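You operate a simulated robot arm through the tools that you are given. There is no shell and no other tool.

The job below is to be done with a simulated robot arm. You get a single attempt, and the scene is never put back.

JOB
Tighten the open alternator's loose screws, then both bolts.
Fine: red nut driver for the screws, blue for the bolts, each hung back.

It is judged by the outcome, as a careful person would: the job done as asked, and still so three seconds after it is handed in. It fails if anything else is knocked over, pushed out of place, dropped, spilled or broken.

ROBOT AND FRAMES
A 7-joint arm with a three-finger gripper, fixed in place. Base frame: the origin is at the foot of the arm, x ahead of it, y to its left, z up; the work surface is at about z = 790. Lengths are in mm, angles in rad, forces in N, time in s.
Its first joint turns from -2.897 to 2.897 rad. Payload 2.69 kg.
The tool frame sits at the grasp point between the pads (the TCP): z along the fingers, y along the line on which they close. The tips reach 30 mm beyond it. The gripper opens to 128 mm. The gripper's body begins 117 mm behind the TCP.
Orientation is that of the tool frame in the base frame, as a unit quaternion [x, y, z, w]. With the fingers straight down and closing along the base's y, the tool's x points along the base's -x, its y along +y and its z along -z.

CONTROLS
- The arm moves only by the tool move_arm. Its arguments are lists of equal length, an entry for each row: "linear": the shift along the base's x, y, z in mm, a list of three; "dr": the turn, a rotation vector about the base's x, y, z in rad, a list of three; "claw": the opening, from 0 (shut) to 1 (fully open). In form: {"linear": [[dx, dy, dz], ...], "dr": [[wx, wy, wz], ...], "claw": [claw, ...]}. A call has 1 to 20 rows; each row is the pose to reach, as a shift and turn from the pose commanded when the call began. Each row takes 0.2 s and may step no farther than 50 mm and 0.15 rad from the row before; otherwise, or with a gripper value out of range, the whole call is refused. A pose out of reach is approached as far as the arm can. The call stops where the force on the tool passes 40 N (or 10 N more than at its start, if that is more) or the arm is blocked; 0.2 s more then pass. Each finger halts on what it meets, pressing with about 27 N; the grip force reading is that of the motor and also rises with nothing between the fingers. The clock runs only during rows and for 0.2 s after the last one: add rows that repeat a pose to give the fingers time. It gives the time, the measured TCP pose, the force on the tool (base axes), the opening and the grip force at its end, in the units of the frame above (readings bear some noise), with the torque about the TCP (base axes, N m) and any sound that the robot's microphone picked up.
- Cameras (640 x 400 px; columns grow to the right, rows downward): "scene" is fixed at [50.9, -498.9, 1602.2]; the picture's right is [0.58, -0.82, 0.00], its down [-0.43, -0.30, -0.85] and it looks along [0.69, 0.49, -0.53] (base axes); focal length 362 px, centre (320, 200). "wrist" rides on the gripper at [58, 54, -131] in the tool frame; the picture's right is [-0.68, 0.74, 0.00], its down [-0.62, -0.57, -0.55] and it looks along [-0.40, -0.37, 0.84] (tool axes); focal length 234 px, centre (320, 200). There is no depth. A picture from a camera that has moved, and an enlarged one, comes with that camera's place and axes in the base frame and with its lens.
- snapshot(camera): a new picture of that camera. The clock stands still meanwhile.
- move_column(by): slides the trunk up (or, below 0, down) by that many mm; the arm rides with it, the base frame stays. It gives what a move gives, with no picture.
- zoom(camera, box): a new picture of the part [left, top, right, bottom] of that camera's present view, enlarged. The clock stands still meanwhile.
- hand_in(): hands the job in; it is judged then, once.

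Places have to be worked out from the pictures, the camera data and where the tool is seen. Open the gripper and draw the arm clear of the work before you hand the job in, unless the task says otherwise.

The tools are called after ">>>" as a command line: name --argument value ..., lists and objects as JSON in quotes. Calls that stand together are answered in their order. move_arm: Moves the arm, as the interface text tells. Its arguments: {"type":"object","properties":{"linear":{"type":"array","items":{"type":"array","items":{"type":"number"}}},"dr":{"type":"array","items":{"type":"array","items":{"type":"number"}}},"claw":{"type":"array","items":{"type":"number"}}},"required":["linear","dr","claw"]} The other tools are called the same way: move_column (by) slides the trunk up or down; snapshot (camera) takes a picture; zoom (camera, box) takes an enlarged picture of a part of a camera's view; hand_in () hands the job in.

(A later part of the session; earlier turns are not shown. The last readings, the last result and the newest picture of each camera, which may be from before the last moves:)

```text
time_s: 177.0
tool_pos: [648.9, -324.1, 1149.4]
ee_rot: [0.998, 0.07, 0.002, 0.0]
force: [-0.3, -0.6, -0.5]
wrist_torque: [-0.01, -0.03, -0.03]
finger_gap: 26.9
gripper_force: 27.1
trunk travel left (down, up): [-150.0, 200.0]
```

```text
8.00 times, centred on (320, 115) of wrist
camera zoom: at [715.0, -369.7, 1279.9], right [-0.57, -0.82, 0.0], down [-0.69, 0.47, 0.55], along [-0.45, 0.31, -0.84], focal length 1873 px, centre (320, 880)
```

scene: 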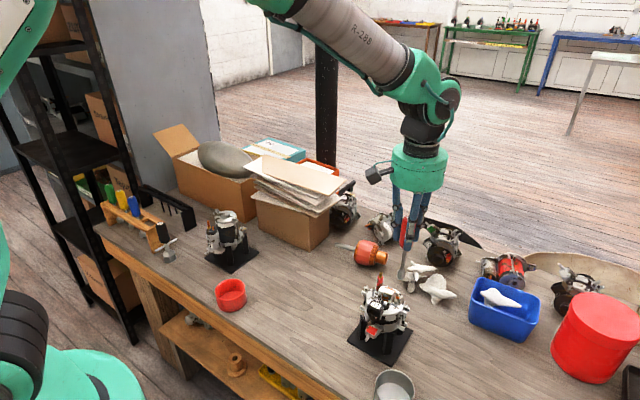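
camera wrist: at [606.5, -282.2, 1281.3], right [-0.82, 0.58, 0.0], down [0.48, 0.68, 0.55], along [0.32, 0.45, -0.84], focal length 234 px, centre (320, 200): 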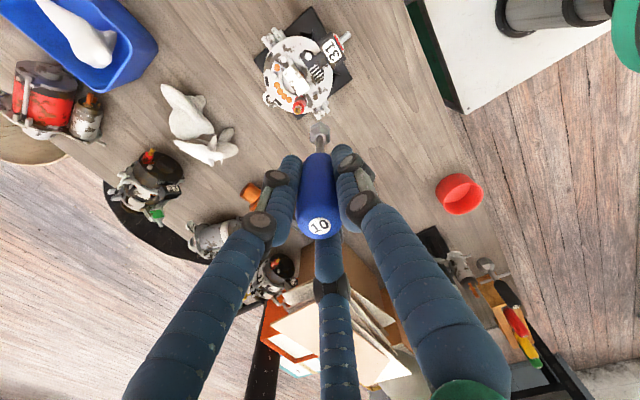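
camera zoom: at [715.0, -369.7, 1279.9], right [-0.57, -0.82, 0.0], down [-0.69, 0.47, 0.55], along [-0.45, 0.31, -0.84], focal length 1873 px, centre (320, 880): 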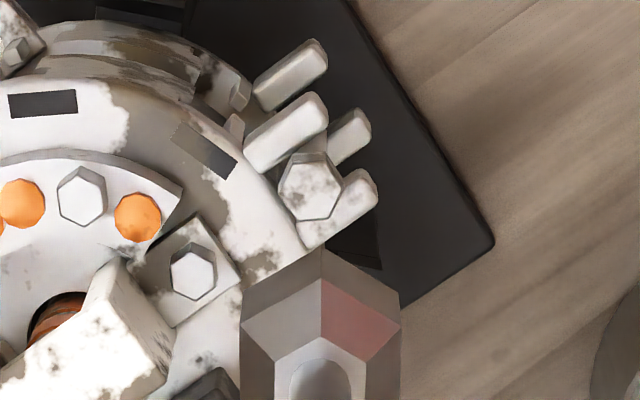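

Yaw -3.0 is reachable. Now I wind counter-clockwise to yaw ≈ 1.79 over B1.

>>> move_arm --linear '[[0, 0, 0], [0, 0, 0], [0, 0, 0], [0, 0, 0], [0, 0, 0], [0, 0, 0], [0, 0, 0], [0, 0, 0], [0, 0, 0], [0, 0, 0], [0, 0, 0], [0, 0, 0], [0, 0, 0], [0, 0, 0], [0, 0, 0], [0, 0, 0], [0, 0, 0], [0, 0, 0], [0, 0, 0], [0, 0, 0]]' --dr '[[0, 0, 0.15], [0, 0, 0.3], [0, 0, 0.45], [0, 0, 0.6], [0, 0, 0.75], [0, 0, 0.9], [0, 0, 1.05], [0, 0, 1.2], [0, 0, 1.35], [0, 0, 1.5], [0, 0, 1.65], [0, 0, 1.8], [0, 0, 1.95], [0, 0, 2.1], [0, 0, 2.25], [0, 0, 2.4], [0, 0, 2.55], [0, 0, 2.7], [0, 0, 2.85], [0, 0, 2.99]]' --claw '[0, 0, 0, 0, 0, 0, 0, 0, 0, 0, 0, 0, 0, 0, 0, 0, 0, 0, 0, 0]'

>>> move_arm --linear '[[0, 0, 0], [0, 0, 0], [0, 0, 0], [0, 0, 0], [0, 0, 0], [0, 0, 0], [0, 0, 0], [0, 0, 0], [0, 0, 0], [0, 0, 0], [0, 0, 0], [0, 0, 0], [0, 0, -30], [0, 0, -60], [0, 0, -60]]' --dr '[[0, 0, 0.15], [0, 0, 0.3], [0, 0, 0.45], [0, 0, 0.6], [0, 0, 0.75], [0, 0, 0.9], [0, 0, 1.05], [0, 0, 1.2], [0, 0, 1.35], [0, 0, 1.5], [0, 0, 1.65], [0, 0, 1.8], [0, 0, 1.8], [0, 0, 1.8], [0, 0, 1.8]]' --claw '[0, 0, 0, 0, 0, 0, 0, 0, 0, 0, 0, 0, 0, 0, 0]'

>>> zoom --camera "wrist" --box '[300, 105, 340, 140]'

>>> zoom --camera "scene" --box '[388, 290, 418, 315]'

```text
time_s: 181.2
tool_pos: [648.5, -324.2, 1149.8]
ee_rot: [0.004, 1.0, 0.0, 0.0]
force: [0.0, 0.0, -1.0]
wrist_torque: [-0.02, 0.04, 0.01]
finger_gap: 26.9
gripper_force: 27.4
trunk travel left (down, up): [-150.0, 200.0]
```

```text
time_s: 184.4
tool_pos: [649.9, -325.2, 1088.2]
ee_rot: [0.78, -0.626, 0.0, 0.0]
force: [0.3, -0.8, -1.5]
wrist_torque: [0.03, 0.04, 0.02]
finger_gap: 27.1
gripper_force: 27.2
trunk travel left (down, up): [-150.0, 200.0]
```

```text
11.43 times, centred on (320, 122) of wrist
camera zoom: at [612.4, -394.8, 1218.1], right [-0.87, 0.5, 0.0], down [0.42, 0.72, 0.55], along [0.27, 0.48, -0.84], focal length 2676 px, centre (320, 1086)
```

zoom: 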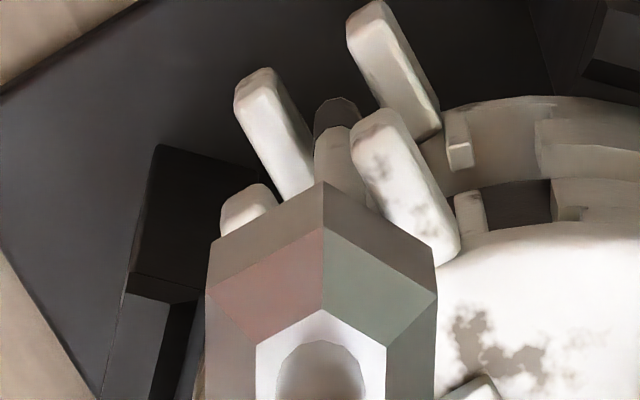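

```text
16.00 times, centred on (403, 302) of scene
camera zoom: at [50.9, -498.9, 1602.2], right [0.58, -0.82, 0.0], down [-0.43, -0.3, -0.85], along [0.69, 0.49, -0.53], focal length 5797 px, centre (-1008, -1440)
```

zoom: 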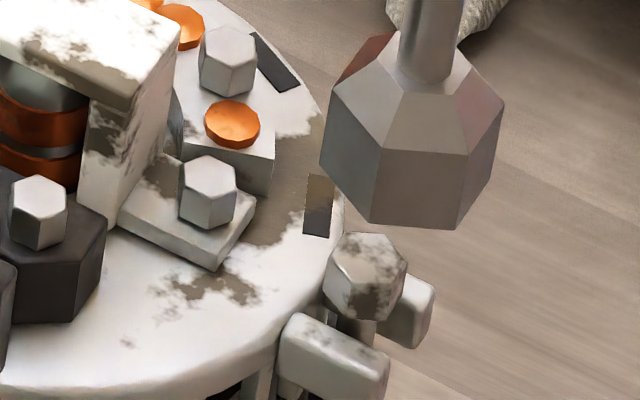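

B1 seems about 2.5–3 mm toward +y of the axis. I shift (0,+2.7) and measure again.

>>> move_arm --linear '[[0, 1.4, 0], [0, 2.7, 0], [0, 2.7, 0], [0, 2.7, 0]]' --dr '[[0, 0, 0], [0, 0, 0], [0, 0, 0], [0, 0, 0]]' --claw '[0, 0, 0, 0]'

>>> zoom --camera "wrist" --box '[300, 100, 350, 140]'

>>> zoom --camera "scene" --box '[388, 290, 418, 315]'

```text
time_s: 185.4
tool_pos: [649.8, -321.8, 1087.8]
ee_rot: [0.781, -0.625, -0.001, -0.001]
force: [0.1, 0.7, -1.8]
wrist_torque: [0.03, -0.02, 0.0]
finger_gap: 27.0
gripper_force: 26.9
trunk travel left (down, up): [-150.0, 200.0]
```

```text
10.00 times, centred on (325, 120) of wrist
camera zoom: at [611.2, -391.2, 1218.5], right [-0.87, 0.5, 0.0], down [0.42, 0.72, 0.55], along [0.27, 0.47, -0.84], focal length 2342 px, centre (270, 1000)
```

zoom: 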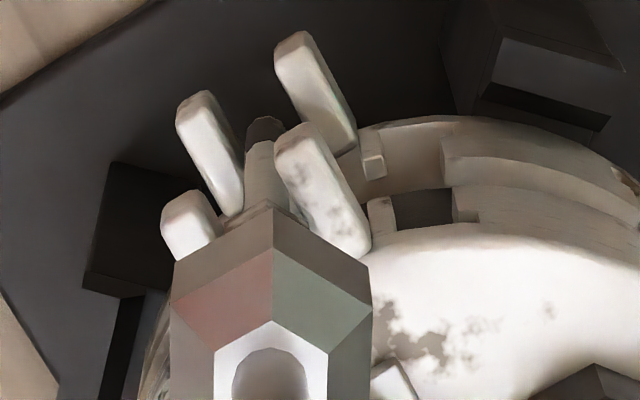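

```text
16.00 times, centred on (403, 302) of scene
camera zoom: at [50.9, -498.9, 1602.2], right [0.58, -0.82, 0.0], down [-0.43, -0.3, -0.85], along [0.69, 0.49, -0.53], focal length 5797 px, centre (-1008, -1440)
```

zoom: 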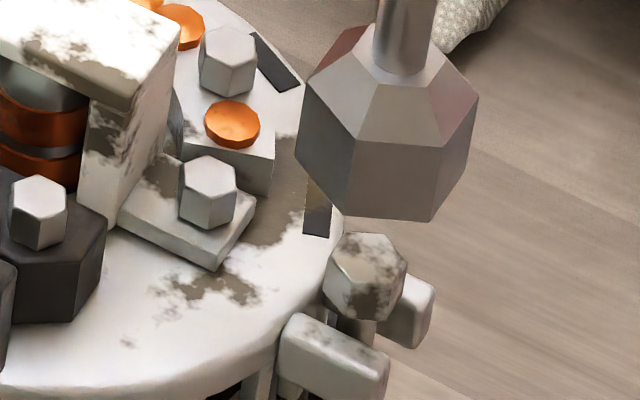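

Now the scene view shows alignment within 0.3 mm and the wrist view within ~0.5 mm. I descend to ~8 mm above B1 and check once more.

>>> move_arm --linear '[[0, 0, -5], [0, 0, -10], [0, 0, -15], [0, 0, -15], [0, 0, -15]]' --dr '[[0, 0, 0], [0, 0, 0], [0, 0, 0], [0, 0, 0], [0, 0, 0]]' --claw '[0, 0, 0, 0, 0]'

>>> zoom --camera "wrist" --box '[300, 100, 350, 140]'

>>> zoom --camera "scene" --box '[388, 290, 418, 315]'

```text
time_s: 186.6
tool_pos: [649.6, -321.7, 1074.2]
ee_rot: [0.781, -0.625, 0.0, 0.0]
force: [0.3, -0.3, -1.7]
wrist_torque: [0.0, -0.01, 0.01]
finger_gap: 27.0
gripper_force: 27.0
trunk travel left (down, up): [-150.0, 200.0]
```

```text
10.00 times, centred on (325, 120) of wrist
camera zoom: at [609.8, -390.8, 1203.8], right [-0.87, 0.5, 0.0], down [0.42, 0.72, 0.55], along [0.27, 0.47, -0.84], focal length 2342 px, centre (270, 1000)
```

zoom: 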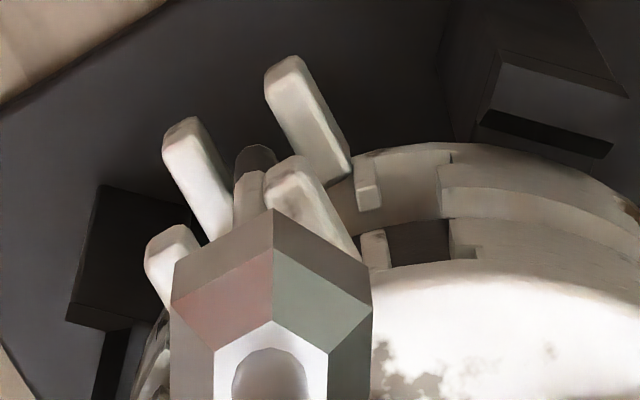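

```text
16.00 times, centred on (403, 302) of scene
camera zoom: at [50.9, -498.9, 1602.2], right [0.58, -0.82, 0.0], down [-0.43, -0.3, -0.85], along [0.69, 0.49, -0.53], focal length 5797 px, centre (-1008, -1440)
```

zoom: 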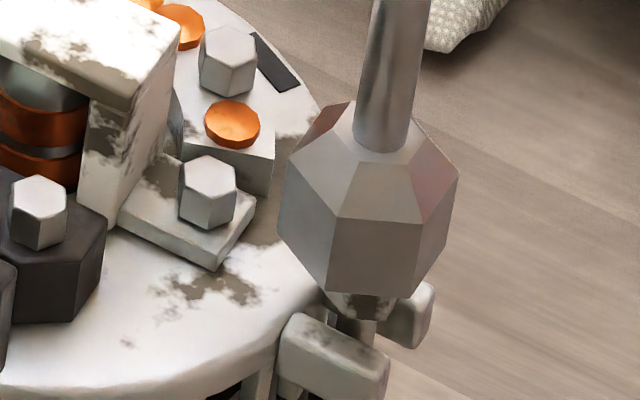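

The tool crept by about (-1.4,+0.5) during the descent. I correct by (+1.5,-0.6) and re-check.

>>> move_arm --linear '[[0.8, -0.3, 0], [1.5, -0.6, 0], [1.5, -0.6, 0], [1.5, -0.6, 0]]' --dr '[[0, 0, 0], [0, 0, 0], [0, 0, 0], [0, 0, 0]]' --claw '[0, 0, 0, 0]'

>>> zoom --camera "wrist" --box '[300, 100, 350, 140]'

>>> zoom --camera "scene" --box '[388, 290, 418, 315]'

```text
time_s: 187.6
tool_pos: [650.3, -320.2, 1073.6]
ee_rot: [0.78, -0.626, 0.0, 0.0]
force: [0.3, 0.4, -1.4]
wrist_torque: [0.02, 0.02, -0.03]
finger_gap: 27.2
gripper_force: 26.8
trunk travel left (down, up): [-150.0, 200.0]
```

```text
10.00 times, centred on (325, 120) of wrist
camera zoom: at [612.0, -390.9, 1203.9], right [-0.87, 0.5, 0.0], down [0.42, 0.72, 0.55], along [0.27, 0.47, -0.84], focal length 2342 px, centre (270, 1000)
```

zoom: 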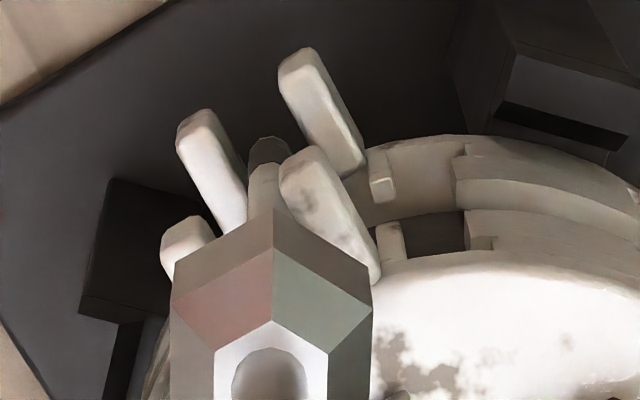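

```text
16.00 times, centred on (403, 302) of scene
camera zoom: at [50.9, -498.9, 1602.2], right [0.58, -0.82, 0.0], down [-0.43, -0.3, -0.85], along [0.69, 0.49, -0.53], focal length 5797 px, centre (-1008, -1440)
```

zoom: 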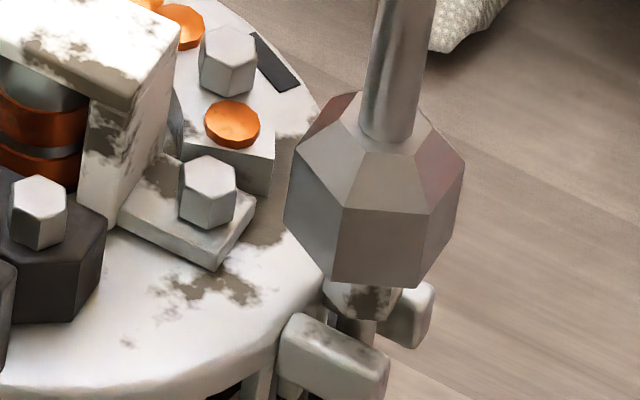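

Aligned again (≤0.4 mm). I lower 12 mm onto B1, watching forces.

>>> move_arm --linear '[[0, 0, -3], [0, 0, -6], [0, 0, -8], [0, 0, -9.5], [0, 0, -11], [0, 0, -12], [0, 0, -12]]' --dr '[[0, 0, 0], [0, 0, 0], [0, 0, 0], [0, 0, 0], [0, 0, 0], [0, 0, 0], [0, 0, 0]]' --claw '[0, 0, 0, 0, 0, 0, 0]'

>>> zoom --camera "scene" --box '[388, 290, 418, 315]'

```text
time_s: 189.2
tool_pos: [650.3, -321.6, 1061.0]
ee_rot: [0.781, -0.625, 0.0, 0.0]
force: [1.1, 0.5, -1.5]
wrist_torque: [0.0, 0.01, 0.0]
finger_gap: 27.0
gripper_force: 27.0
trunk travel left (down, up): [-150.0, 200.0]
```

```text
16.00 times, centred on (403, 302) of scene
camera zoom: at [50.9, -498.9, 1602.2], right [0.58, -0.82, 0.0], down [-0.43, -0.3, -0.85], along [0.69, 0.49, -0.53], focal length 5797 px, centre (-1008, -1440)
```

zoom: 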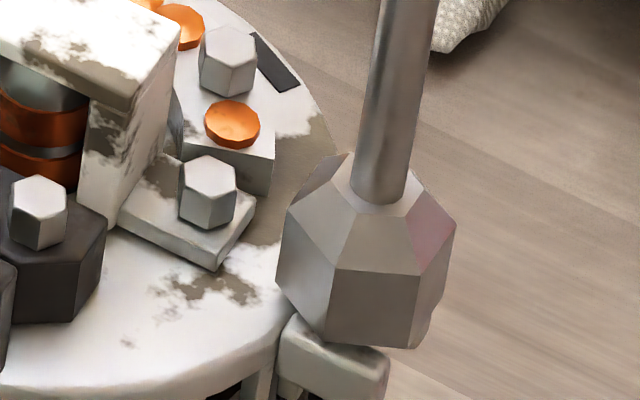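

The socket is on B1 with no force. I turn clockwise in segments, following it down.

>>> move_arm --linear '[[0, 0, 0], [0, 0, 0], [0, 0, -0.1], [0, 0, -0.2], [0, 0, -0.3], [0, 0.1, -0.4], [0, 0.2, -0.5], [0, 0.2, -0.5]]' --dr '[[0, 0, -0.15], [0, 0, -0.3], [0, 0, -0.45], [0, 0, -0.6], [0, 0, -0.75], [0, 0, -0.9], [0, 0, -1.05], [0, 0, -1.05]]' --claw '[0, 0, 0, 0, 0, 0, 0, 0]'

>>> move_arm --linear '[[0, 0.1, -0.1], [0, 0.1, -0.2], [0.1, 0.2, -0.3], [0.1, 0.2, -0.4], [0.2, 0.3, -0.5], [0.2, 0.3, -0.6], [0.2, 0.4, -0.6], [0.2, 0.4, -0.6]]' --dr '[[0, 0, -0.15], [0, 0, -0.3], [0, 0, -0.45], [0, 0, -0.6], [0, 0, -0.75], [0, 0, -0.9], [0, 0, -1.05], [0, 0, -1.05]]' --claw '[0, 0, 0, 0, 0, 0, 0, 0]'

>>> zoom --camera "scene" --box '[388, 290, 418, 315]'

```text
time_s: 191.0
tool_pos: [650.4, -322.5, 1060.9]
ee_rot: [-0.361, 0.933, 0.0, 0.0]
force: [-0.2, 0.1, -1.4]
wrist_torque: [-0.01, 0.0, -0.01]
finger_gap: 27.1
gripper_force: 26.8
trunk travel left (down, up): [-150.0, 200.0]
```

```text
time_s: 192.8
tool_pos: [650.1, -320.4, 1059.2]
ee_rot: [0.155, 0.988, 0.001, 0.0]
force: [-0.4, 0.0, -0.5]
wrist_torque: [-0.01, -0.01, 0.0]
finger_gap: 27.0
gripper_force: 26.9
trunk travel left (down, up): [-150.0, 200.0]
```

```text
16.00 times, centred on (403, 302) of scene
camera zoom: at [50.9, -498.9, 1602.2], right [0.58, -0.82, 0.0], down [-0.43, -0.3, -0.85], along [0.69, 0.49, -0.53], focal length 5797 px, centre (-1008, -1440)
```

zoom: 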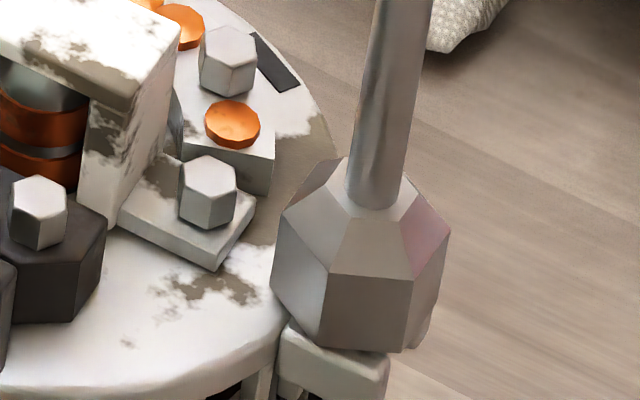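

>>> move_arm --linear '[[0.2, -0.2, 0], [0.3, -0.3, -0.1], [0.4, -0.4, -0.2], [0.5, -0.4, -0.3], [0.5, -0.4, -0.3], [0.6, -0.4, -0.4], [0.7, -0.4, -0.4], [0.7, -0.4, -0.4]]' --dr '[[0, 0, -0.15], [0, 0, -0.3], [0, 0, -0.45], [0, 0, -0.6], [0, 0, -0.75], [0, 0, -0.9], [0, 0, -1.05], [0, 0, -1.05]]' --claw '[0, 0, 0, 0, 0, 0, 0, 0]'

>>> move_arm --linear '[[0, 0, 0], [0, -0.1, -0.1], [0.1, -0.1, -0.2], [0.1, -0.2, -0.2], [0.1, -0.2, -0.3], [0.2, -0.3, -0.3], [0.2, -0.3, -0.4], [0.2, -0.3, -0.4]]' --dr '[[0, 0, -0.15], [0, 0, -0.3], [0, 0, -0.45], [0, 0, -0.6], [0, 0, -0.75], [0, 0, -0.9], [0, 0, -1.05], [0, 0, -1.05]]' --claw '[0, 0, 0, 0, 0, 0, 0, 0]'

>>> zoom --camera "scene" --box '[388, 290, 418, 315]'

```text
time_s: 194.6
tool_pos: [652.3, -322.9, 1059.6]
ee_rot: [0.63, 0.777, 0.0, 0.0]
force: [-0.2, -0.2, -0.9]
wrist_torque: [-0.01, 0.0, -0.02]
finger_gap: 27.0
gripper_force: 27.4
trunk travel left (down, up): [-150.0, 200.0]
```

```text
time_s: 196.4
tool_pos: [652.0, -323.4, 1059.6]
ee_rot: [0.934, 0.358, -0.001, -0.001]
force: [-0.2, -0.1, -0.8]
wrist_torque: [-0.01, 0.0, 0.0]
finger_gap: 27.0
gripper_force: 27.1
trunk travel left (down, up): [-150.0, 200.0]
```

```text
16.00 times, centred on (403, 302) of scene
camera zoom: at [50.9, -498.9, 1602.2], right [0.58, -0.82, 0.0], down [-0.43, -0.3, -0.85], along [0.69, 0.49, -0.53], focal length 5797 px, centre (-1008, -1440)
```

zoom: 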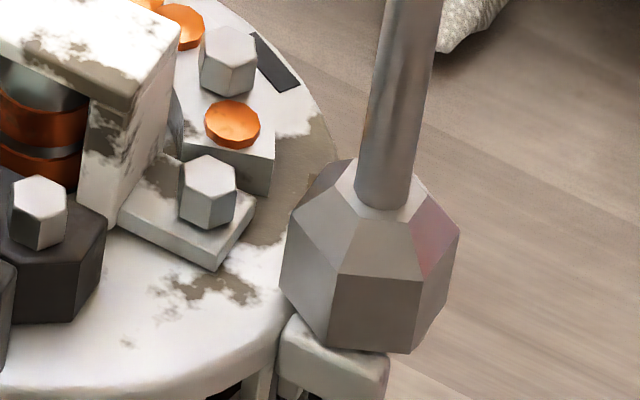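

Now the last part of the stroke to yaw ≈ -3.05.

>>> move_arm --linear '[[0, 0, -0.1], [0, -0.1, -0.2], [0, -0.1, -0.3], [0, -0.1, -0.4], [0, -0.1, -0.5], [0, -0.1, -0.5]]' --dr '[[0, 0, -0.15], [0, 0, -0.3], [0, 0, -0.45], [0, 0, -0.58], [0, 0, -0.63], [0, 0, -0.63]]' --claw '[0, 0, 0, 0, 0, 0]'

>>> move_arm --linear '[[0, 0, 4], [0, 0, 8], [0, 0, 14], [0, 0, 24], [0, 0, 36], [0, 0, 50], [0, 0, 70], [0, 0, 90], [0, 0, 90]]' --dr '[[0, 0, 0], [0, 0, 0], [0, 0, 0], [0, 0, 0], [0, 0, 0], [0, 0, 0], [0, 0, 0], [0, 0, 0], [0, 0, 0]]' --claw '[0, 0, 0, 0, 0, 0, 0, 0, 0]'

>>> zoom --camera "scene" --box '[388, 290, 418, 315]'

>>> zoom --camera "wrist" --box '[305, 95, 335, 120]'

```text
time_s: 197.8
tool_pos: [650.7, -322.3, 1059.3]
ee_rot: [0.999, 0.05, 0.0, -0.001]
force: [-0.4, -0.2, -0.4]
wrist_torque: [0.02, -0.02, -0.03]
finger_gap: 27.0
gripper_force: 26.8
trunk travel left (down, up): [-150.0, 200.0]
```

```text
time_s: 199.8
tool_pos: [651.5, -321.4, 1150.3]
ee_rot: [0.999, 0.052, -0.001, 0.0]
force: [-0.6, 0.9, -1.8]
wrist_torque: [0.0, -0.01, 0.0]
finger_gap: 27.1
gripper_force: 27.1
trunk travel left (down, up): [-150.0, 200.0]
```

```text
16.00 times, centred on (403, 302) of scene
camera zoom: at [50.9, -498.9, 1602.2], right [0.58, -0.82, 0.0], down [-0.43, -0.3, -0.85], along [0.69, 0.49, -0.53], focal length 5797 px, centre (-1008, -1440)
```

zoom: 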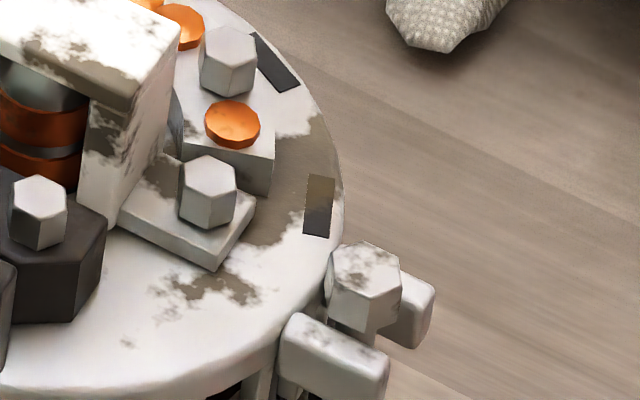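

```text
16.00 times, centred on (320, 108) of wrist
camera zoom: at [716.5, -370.2, 1280.1], right [-0.6, -0.8, 0.0], down [-0.67, 0.5, 0.55], along [-0.44, 0.33, -0.84], focal length 3747 px, centre (320, 1680)
```

zoom: 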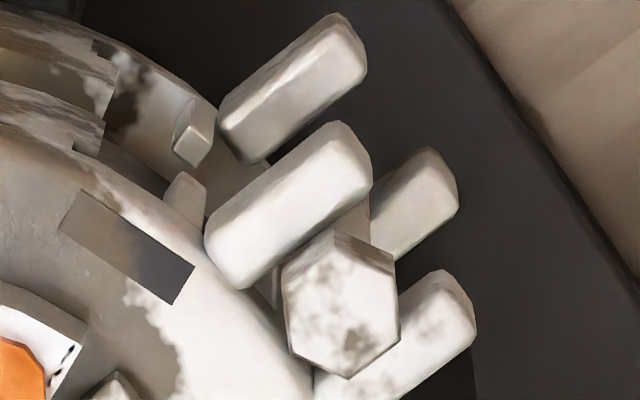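

B1 dropped ~2.3 mm and its head stopped near the same 30° orientation (socket turned 277°, head ≈ 270°), matching the other three. I'll zoom in on both bolts to check their seats.

>>> zoom --camera "scene" --box '[392, 300, 416, 318]'

>>> zoom --camera "scene" --box '[352, 284, 376, 302]'

>>> zoom --camera "wrist" --box '[310, 105, 330, 125]'

```text
16.00 times, centred on (404, 309) of scene
camera zoom: at [50.9, -498.9, 1602.2], right [0.58, -0.82, 0.0], down [-0.43, -0.3, -0.85], along [0.69, 0.49, -0.53], focal length 5797 px, centre (-1024, -1544)
```

zoom: 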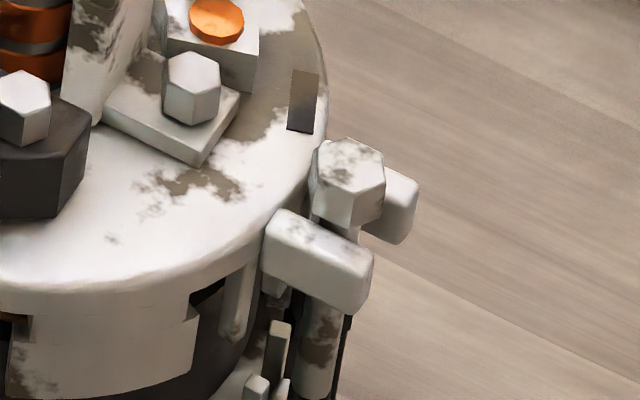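

```text
16.00 times, centred on (364, 293) of scene
camera zoom: at [50.9, -498.9, 1602.2], right [0.58, -0.82, 0.0], down [-0.43, -0.3, -0.85], along [0.69, 0.49, -0.53], focal length 5797 px, centre (-384, -1288)
```

zoom: 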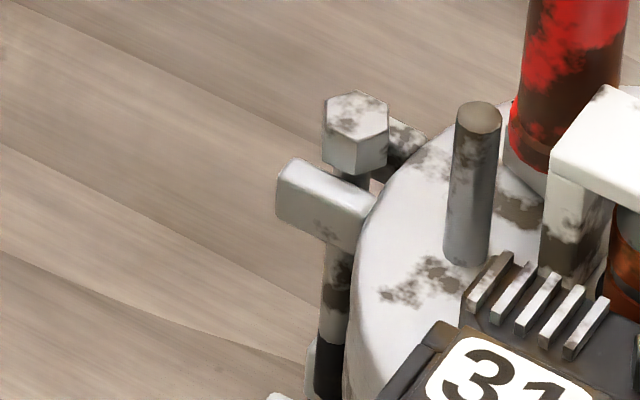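

```text
16.00 times, centred on (320, 115) of wrist
camera zoom: at [716.5, -370.2, 1280.1], right [-0.6, -0.8, 0.0], down [-0.67, 0.5, 0.55], along [-0.44, 0.33, -0.84], focal length 3747 px, centre (320, 1560)
```

zoom: 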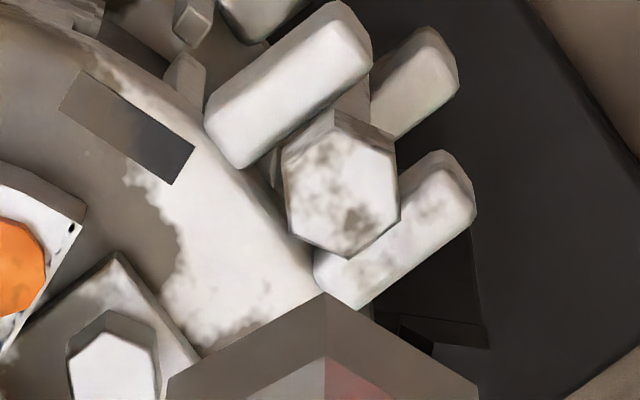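

Both bolts are as far as they'll turn (all four fasteners turned 270° and stopped). Now I carry the blue driver back toward its cell, unwinding the wrist to the orientation used when lifting it out (yaw ≈ 0.256).

>>> move_arm --linear '[[0, 0, 8], [-5.5, 45, 8], [-11, 90, 8], [-16.5, 135, 8], [-22, 180, 8], [-27.5, 225, 8], [-33, 270, 8], [-38.5, 315, 8], [-44, 360, 8], [-49.5, 405, 8], [-55, 450, 8], [-60.5, 495, 8], [-66, 540, 8], [-71.5, 585, 8], [-77, 630, 8], [-82.5, 675, 8], [-88, 720, 8], [-93.5, 765, 8], [-99, 810, 8], [-104.5, 855, 8]]' --dr '[[0, 0, 0.1], [0, 0, 0.24], [0, 0, 0.38], [0, 0, 0.52], [0, 0, 0.66], [0, 0, 0.8], [0, 0, 0.94], [0, 0, 1.08], [0, 0, 1.22], [0, 0, 1.36], [0, 0, 1.5], [0, 0, 1.64], [0, 0, 1.78], [0, 0, 1.92], [0, 0, 2.06], [0, 0, 2.2], [0, 0, 2.34], [0, 0, 2.48], [0, 0, 2.62], [0, 0, 2.76]]' --claw '[0, 0, 0, 0, 0, 0, 0, 0, 0, 0, 0, 0, 0, 0, 0, 0, 0, 0, 0, 0]'

>>> move_arm --linear '[[-4, 30, 0], [-8, 60, 0], [-12.5, 93.8, 0], [-12.5, 93.8, 0], [-12.5, 93.8, -10], [-12.5, 93.8, -10]]' --dr '[[0, 0, 0.14], [0, 0, 0.28], [0, 0, 0.42], [0, 0, 0.536], [0, 0, 0.536], [0, 0, 0.536]]' --claw '[0, 0, 0, 0, 0, 0]'

>>> snapshot --camera "wrist"

>>> zoom --camera "scene" --box '[90, 120, 190, 240]'

```text
time_s: 204.0
tool_pos: [546.2, 532.0, 1156.2]
ee_rot: [0.138, 0.99, 0.0, -0.001]
force: [0.1, -0.3, -1.0]
wrist_torque: [0.02, 0.0, 0.03]
finger_gap: 27.3
gripper_force: 27.0
trunk travel left (down, up): [-150.0, 200.0]
```

```text
time_s: 205.4
tool_pos: [533.9, 627.2, 1145.7]
ee_rot: [-0.128, 0.992, 0.0, 0.0]
force: [-0.4, 0.8, -1.4]
wrist_torque: [-0.01, 0.03, -0.02]
finger_gap: 27.0
gripper_force: 27.0
trunk travel left (down, up): [-150.0, 200.0]
```

```text
taken
camera wrist: at [465.2, 664.2, 1276.1], right [0.47, 0.88, 0.0], down [0.74, -0.39, 0.55], along [0.48, -0.26, -0.84], focal length 234 px, centre (320, 200)
```

wrist: 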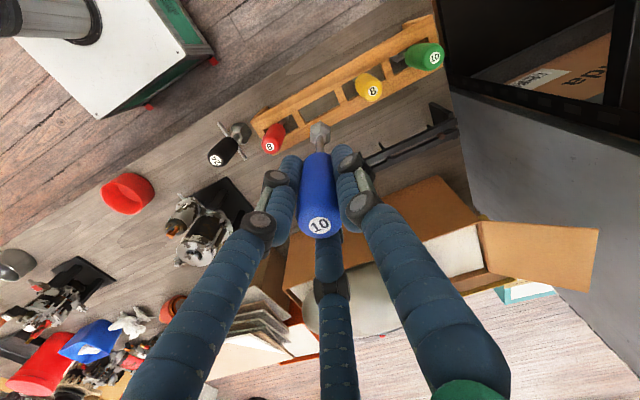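

```text
3.33 times, centred on (140, 180) of scene
camera zoom: at [50.9, -498.9, 1602.2], right [0.58, -0.82, 0.0], down [-0.43, -0.3, -0.85], along [0.69, 0.49, -0.53], focal length 1208 px, centre (920, 267)
```

zoom: 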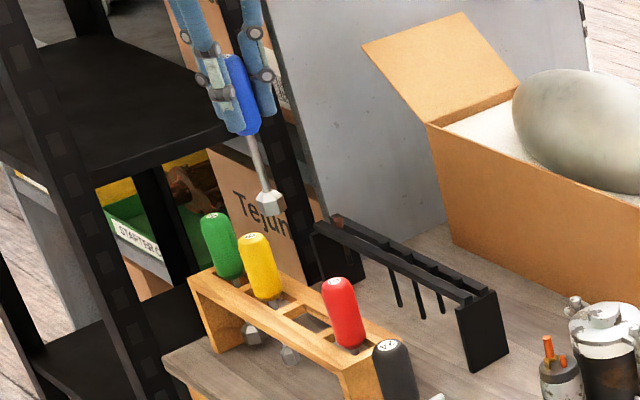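

Position and yaw match the lift-out pose. I lower to TCP z ≈ 1048 to compare with the reference picture.

>>> move_arm --linear '[[0, 0, -30], [0, 0, -60], [0, 0, -85], [0, 0, -98], [0, 0, -98], [0, 0, -98]]' --dr '[[0, 0, 0], [0, 0, 0], [0, 0, 0], [0, 0, 0], [0, 0, 0], [0, 0, 0]]' --claw '[0, 0, 0, 0, 0, 0]'

>>> zoom --camera "wrist" --box '[285, 110, 355, 180]'

>>> zoom --camera "scene" --box '[120, 160, 190, 230]'

>>> zoom --camera "wrist" --box '[300, 105, 340, 140]'

```text
time_s: 206.8
tool_pos: [534.0, 626.6, 1048.6]
ee_rot: [-0.127, 0.992, -0.002, 0.001]
force: [1.1, 0.8, -2.2]
wrist_torque: [0.03, -0.01, 0.0]
finger_gap: 27.0
gripper_force: 26.6
trunk travel left (down, up): [-150.0, 200.0]
```

```text
5.71 times, centred on (320, 145) of wrist
camera zoom: at [465.0, 662.9, 1179.0], right [0.47, 0.88, 0.0], down [0.74, -0.39, 0.55], along [0.48, -0.26, -0.84], focal length 1338 px, centre (320, 514)
```

zoom: 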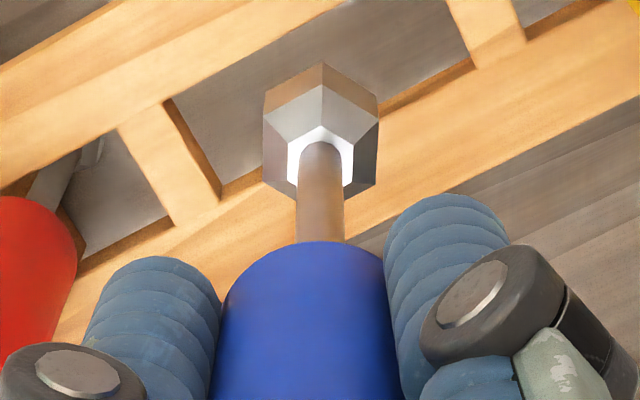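

```text
5.71 times, centred on (155, 195) of scene
camera zoom: at [50.9, -498.9, 1602.2], right [0.58, -0.82, 0.0], down [-0.43, -0.3, -0.85], along [0.69, 0.49, -0.53], focal length 2070 px, centre (1263, 229)
```

zoom: 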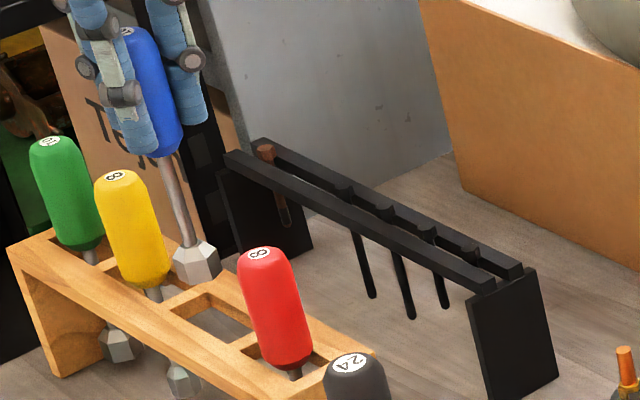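

```text
11.43 times, centred on (320, 122) of wrist
camera zoom: at [465.0, 662.9, 1179.0], right [0.47, 0.88, 0.0], down [0.74, -0.39, 0.55], along [0.48, -0.26, -0.84], focal length 2676 px, centre (320, 1086)
```

zoom: 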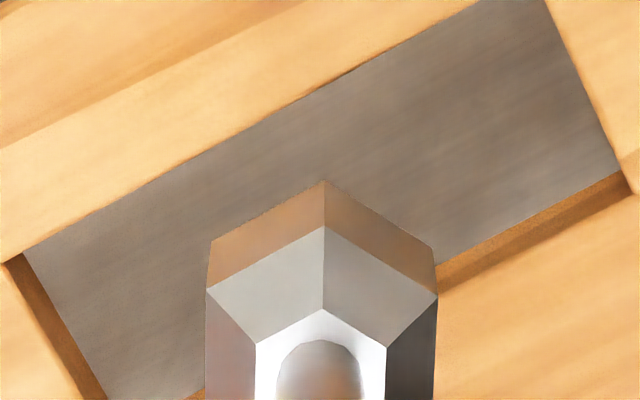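

It matches the reference picture closely. I descend slowly into the slot, checking forces.

>>> move_arm --linear '[[0, 0, -8], [0, 0, -16], [0, 0, -24], [0, 0, -30], [0, 0, -34], [0, 0, -34]]' --dr '[[0, 0, 0], [0, 0, 0], [0, 0, 0], [0, 0, 0], [0, 0, 0], [0, 0, 0]]' --claw '[0, 0, 0, 0, 0, 0]'

>>> zoom --camera "wrist" --box '[285, 110, 355, 180]'

```text
time_s: 208.2
tool_pos: [535.1, 625.7, 1014.5]
ee_rot: [-0.128, 0.992, -0.001, 0.001]
force: [0.9, -0.9, -1.6]
wrist_torque: [0.01, -0.02, -0.02]
finger_gap: 27.0
gripper_force: 27.0
trunk travel left (down, up): [-150.0, 200.0]
```

```text
5.71 times, centred on (320, 145) of wrist
camera zoom: at [465.5, 662.5, 1145.4], right [0.47, 0.88, 0.0], down [0.74, -0.39, 0.55], along [0.48, -0.26, -0.84], focal length 1338 px, centre (320, 514)
```

zoom: 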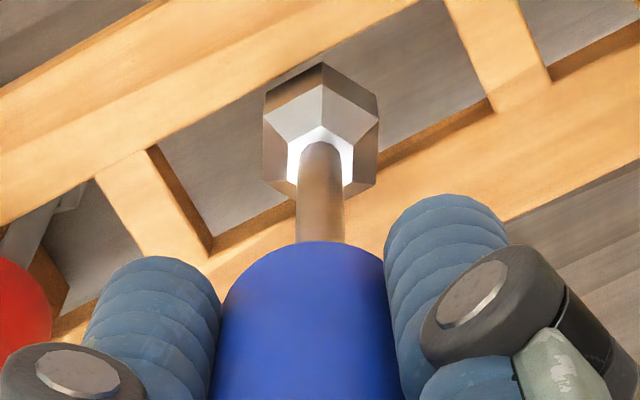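

Same as on the way out. I continue down through the slot.

>>> move_arm --linear '[[0, 0, -4], [0, 0, -8], [0, 0, -12], [0, 0, -16], [0, 0, -20], [0, 0, -24], [0, 0, -24]]' --dr '[[0, 0, 0], [0, 0, 0], [0, 0, 0], [0, 0, 0], [0, 0, 0], [0, 0, 0], [0, 0, 0]]' --claw '[0, 0, 0, 0, 0, 0, 0]'

>>> zoom --camera "wrist" --box '[285, 110, 355, 180]'

```text
time_s: 209.8
tool_pos: [534.3, 626.9, 990.9]
ee_rot: [-0.128, 0.992, -0.001, 0.0]
force: [0.3, 0.2, -1.6]
wrist_torque: [0.03, 0.02, 0.01]
finger_gap: 27.3
gripper_force: 27.1
trunk travel left (down, up): [-150.0, 200.0]
```

```text
5.71 times, centred on (320, 145) of wrist
camera zoom: at [465.2, 663.6, 1121.5], right [0.47, 0.88, 0.0], down [0.74, -0.39, 0.55], along [0.48, -0.26, -0.84], focal length 1338 px, centre (320, 514)
```

zoom: 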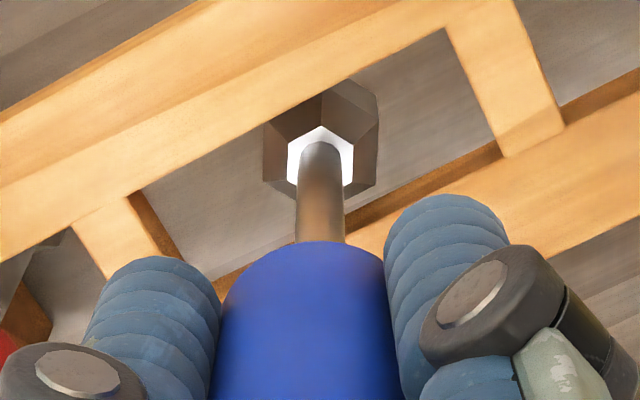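

Passing through with no force or slip. I continue down toward the resting height.

>>> move_arm --linear '[[0, 0, -6], [0, 0, -12], [0, 0, -20], [0, 0, -30], [0, 0, -40], [0, 0, -50], [0, 0, -55], [0, 0, -57], [0, 0, -57]]' --dr '[[0, 0, 0], [0, 0, 0], [0, 0, 0], [0, 0, 0], [0, 0, 0], [0, 0, 0], [0, 0, 0], [0, 0, 0], [0, 0, 0]]' --claw '[0, 0, 0, 0, 0, 0, 0, 0, 0]'

>>> zoom --camera "scene" --box '[105, 175, 175, 245]'

```text
time_s: 211.8
tool_pos: [534.4, 627.4, 935.4]
ee_rot: [-0.128, 0.992, 0.001, 0.001]
force: [0.1, 0.8, -2.3]
wrist_torque: [-0.03, 0.0, -0.01]
finger_gap: 26.8
gripper_force: 26.9
trunk travel left (down, up): [-150.0, 200.0]
```

```text
5.71 times, centred on (140, 210) of scene
camera zoom: at [50.9, -498.9, 1602.2], right [0.58, -0.82, 0.0], down [-0.43, -0.3, -0.85], along [0.69, 0.49, -0.53], focal length 2070 px, centre (1349, 143)
```

zoom: 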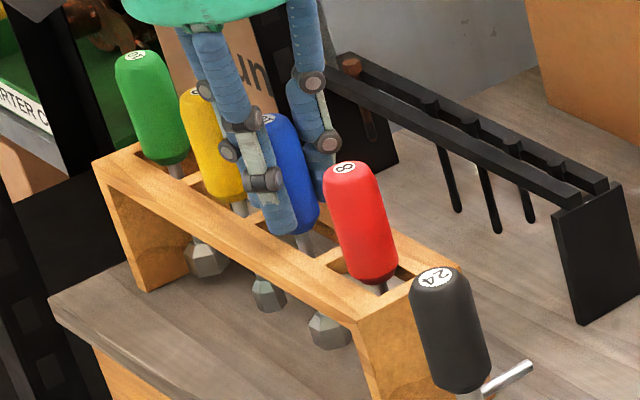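

About 5 mm to go; I lower gently until the handle takes its rest.

>>> move_arm --linear '[[0, 0, -1.5], [0, 0, -3], [0, 0, -4], [0, 0, -5], [0, 0, -5]]' --dr '[[0, 0, 0], [0, 0, 0], [0, 0, 0], [0, 0, 0], [0, 0, 0]]' --claw '[0, 0, 0, 0, 0]'

>>> zoom --camera "scene" --box '[105, 175, 175, 245]'

```text
time_s: 213.0
tool_pos: [534.3, 626.4, 930.2]
ee_rot: [-0.128, 0.992, 0.001, 0.0]
force: [-1.0, -0.5, 3.1]
wrist_torque: [-0.01, 0.04, -0.04]
finger_gap: 27.2
gripper_force: 27.3
trunk travel left (down, up): [-150.0, 200.0]
```

```text
5.71 times, centred on (140, 210) of scene
camera zoom: at [50.9, -498.9, 1602.2], right [0.58, -0.82, 0.0], down [-0.43, -0.3, -0.85], along [0.69, 0.49, -0.53], focal length 2070 px, centre (1349, 143)
```

zoom: 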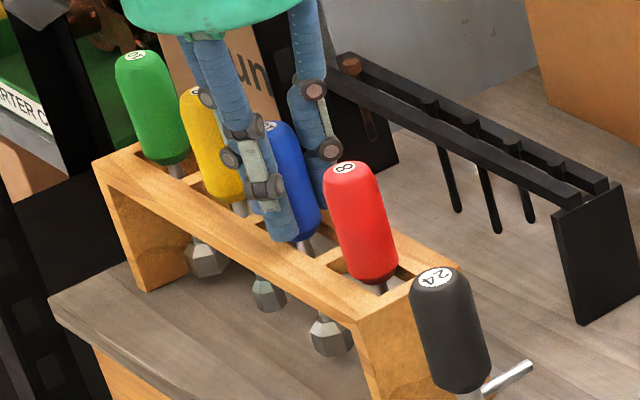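

The handle is resting (+3.1 N). I open to half and then rise straight up.

>>> move_arm --linear '[[0, 0, 0], [0, 0, 0], [0, 0, 0]]' --dr '[[0, 0, 0], [0, 0, 0], [0, 0, 0]]' --claw '[0.35, 0.5, 0.5]'

>>> snapshot --camera "wrist"

>>> zoom --camera "scene" --box '[105, 175, 175, 245]'

```text
time_s: 213.8
tool_pos: [533.9, 627.3, 929.5]
ee_rot: [-0.127, 0.992, -0.001, 0.0]
force: [0.6, 0.4, 0.3]
wrist_torque: [0.01, 0.02, -0.03]
finger_gap: 63.8
gripper_force: 0.0
trunk travel left (down, up): [-150.0, 200.0]
```

```text
taken
camera wrist: at [464.9, 663.8, 1059.6], right [0.47, 0.88, 0.0], down [0.74, -0.39, 0.55], along [0.48, -0.26, -0.84], focal length 234 px, centre (320, 200)
```

wrist: 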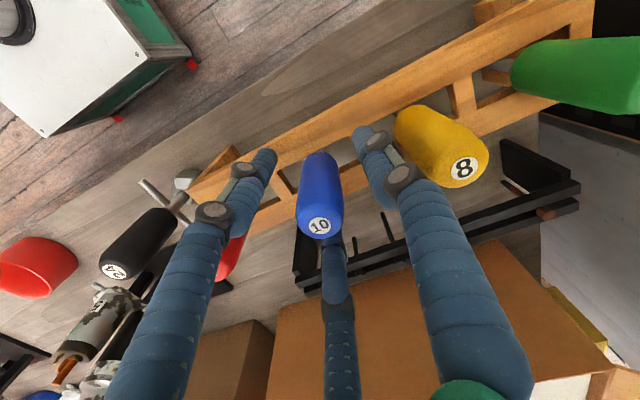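

```text
5.71 times, centred on (140, 210) of scene
camera zoom: at [50.9, -498.9, 1602.2], right [0.58, -0.82, 0.0], down [-0.43, -0.3, -0.85], along [0.69, 0.49, -0.53], focal length 2070 px, centre (1349, 143)
```

zoom: 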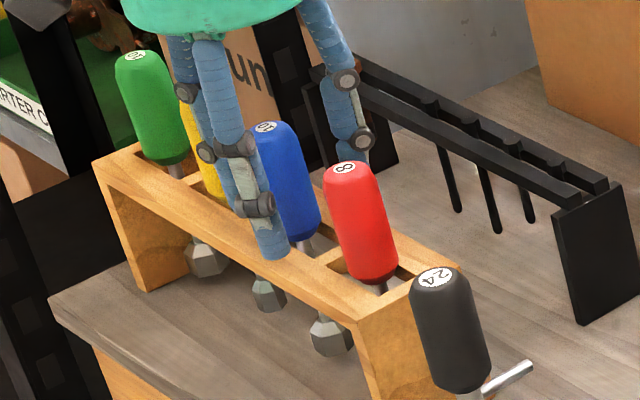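

Blue hangs upright, released. I rise straight up and retreat.

>>> move_arm --linear '[[0, 0, 20], [0, 0, 45], [0, 0, 75], [0, 0, 105], [0, 0, 140], [0, -20, 180], [-5, -60, 200], [-10, -105, 210], [-15, -150, 215], [-15, -195, 220], [-15, -195, 220]]' --dr '[[0, 0, 0], [0, 0, 0], [0, 0, 0], [0, 0, 0], [0, 0, 0], [0, 0, 0], [0, 0, -0.05], [0, 0, -0.12], [0, 0, -0.2], [0, 0, -0.256], [0, 0, -0.256]]' --claw '[0.5, 0.5, 0.5, 0.5, 0.5, 0.6, 0.8, 1, 1, 1, 1]'

>>> snapshot --camera "scene"

>>> zoom --camera "scene" --box '[90, 165, 200, 255]'

>>> zoom --camera "scene" --box '[340, 270, 425, 370]'

```text
time_s: 216.2
tool_pos: [522.5, 430.1, 1150.8]
ee_rot: [0.0, 1.0, 0.0, 0.0]
force: [-0.1, -0.8, 0.4]
wrist_torque: [0.02, 0.0, 0.02]
finger_gap: 128.1
gripper_force: 0.0
trunk travel left (down, up): [-150.0, 200.0]
```

```text
taken
```

scene: 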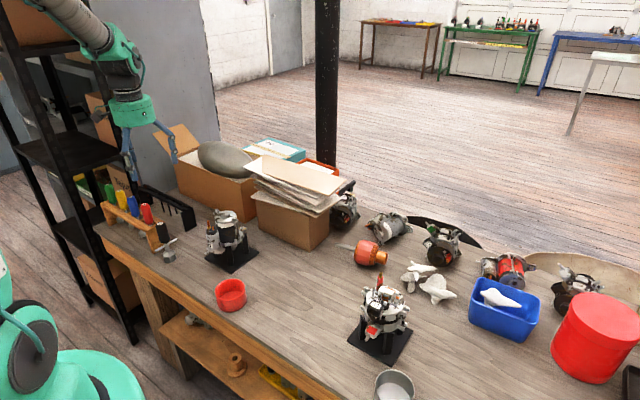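

```text
4.44 times, centred on (145, 210) of scene
camera zoom: at [50.9, -498.9, 1602.2], right [0.58, -0.82, 0.0], down [-0.43, -0.3, -0.85], along [0.69, 0.49, -0.53], focal length 1610 px, centre (1098, 156)
```

zoom: 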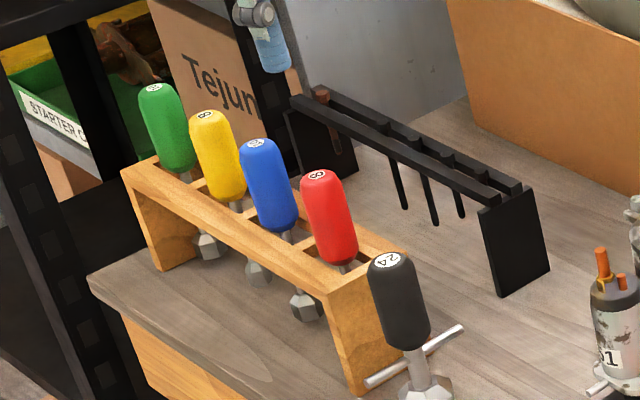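

```text
4.00 times, centred on (382, 320) of scene
camera zoom: at [50.9, -498.9, 1602.2], right [0.58, -0.82, 0.0], down [-0.43, -0.3, -0.85], along [0.69, 0.49, -0.53], focal length 1449 px, centre (70, -280)
```

zoom: 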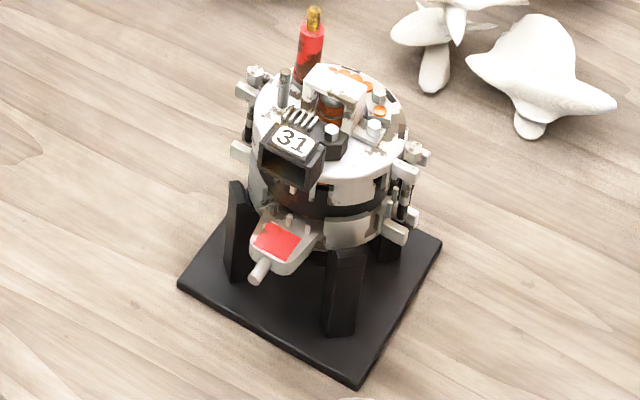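

The rack and everything else look as at the start. Before handing in, I'll take a low-angle look at the two bolts (same vantage as earlier) to be sure they're seated.

>>> move_arm --linear '[[-5, -45, 20], [-10, -90, 20], [-15, -135, 20], [-20, -180, 20], [-26, -225, 20], [-32, -270, 20], [-38, -315, 10], [-44, -360, -20], [-50, -400, -60], [-55, -440, -90], [-59, -470, -125], [-59, -485, -150], [-59, -485, -150]]' --dr '[[0, 0, 0], [0, 0, 0], [0, 0, 0], [0, 0, 0], [0, 0, 0], [0, 0, 0], [0, 0, 0], [0, 0, 0], [0, 0, 0], [0, 0, 0], [0, 0, 0], [0, 0, 0], [0, 0, 0]]' --claw '[1, 1, 1, 1, 1, 1, 1, 1, 1, 1, 1, 1, 1]'

>>> snapshot --camera "wrist"

>>> zoom --camera "wrist" --box '[260, 310, 320, 370]'

>>> zoom --camera "wrist" --box '[295, 300, 325, 325]'

```text
refused: row 8 steps farther than a row can; nothing moved
```

```text
taken
camera wrist: at [464.7, 482.7, 1282.5], right [0.68, 0.74, 0.0], down [0.62, -0.57, 0.55], along [0.4, -0.37, -0.84], focal length 234 px, centre (320, 200)
```

wrist: 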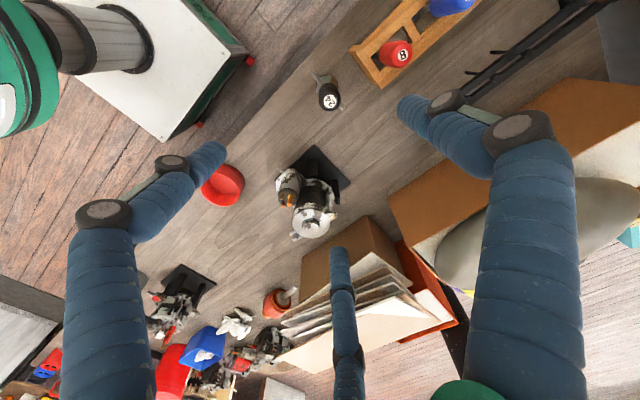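

```text
6.67 times, centred on (290, 340) of wrist
camera zoom: at [464.7, 482.7, 1282.5], right [0.68, 0.74, 0.0], down [0.62, -0.57, 0.55], along [0.4, -0.37, -0.84], focal length 1561 px, centre (520, -733)
```

zoom: 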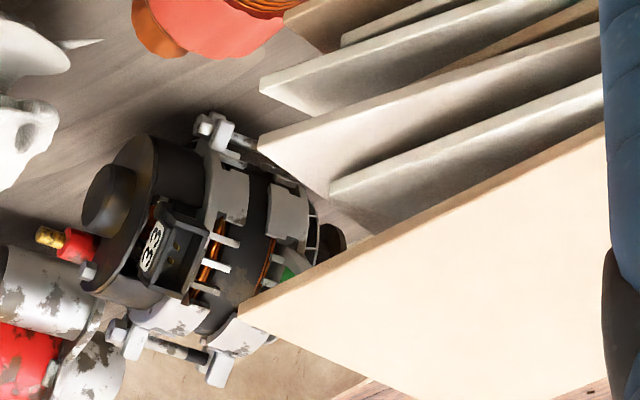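

```text
16.00 times, centred on (310, 312) of wrist
camera zoom: at [464.7, 482.7, 1282.5], right [0.68, 0.74, 0.0], down [0.62, -0.57, 0.55], along [0.4, -0.37, -0.84], focal length 3747 px, centre (480, -1600)
```

zoom: 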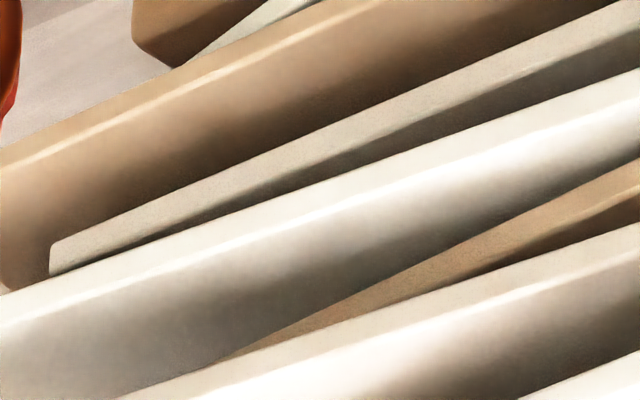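

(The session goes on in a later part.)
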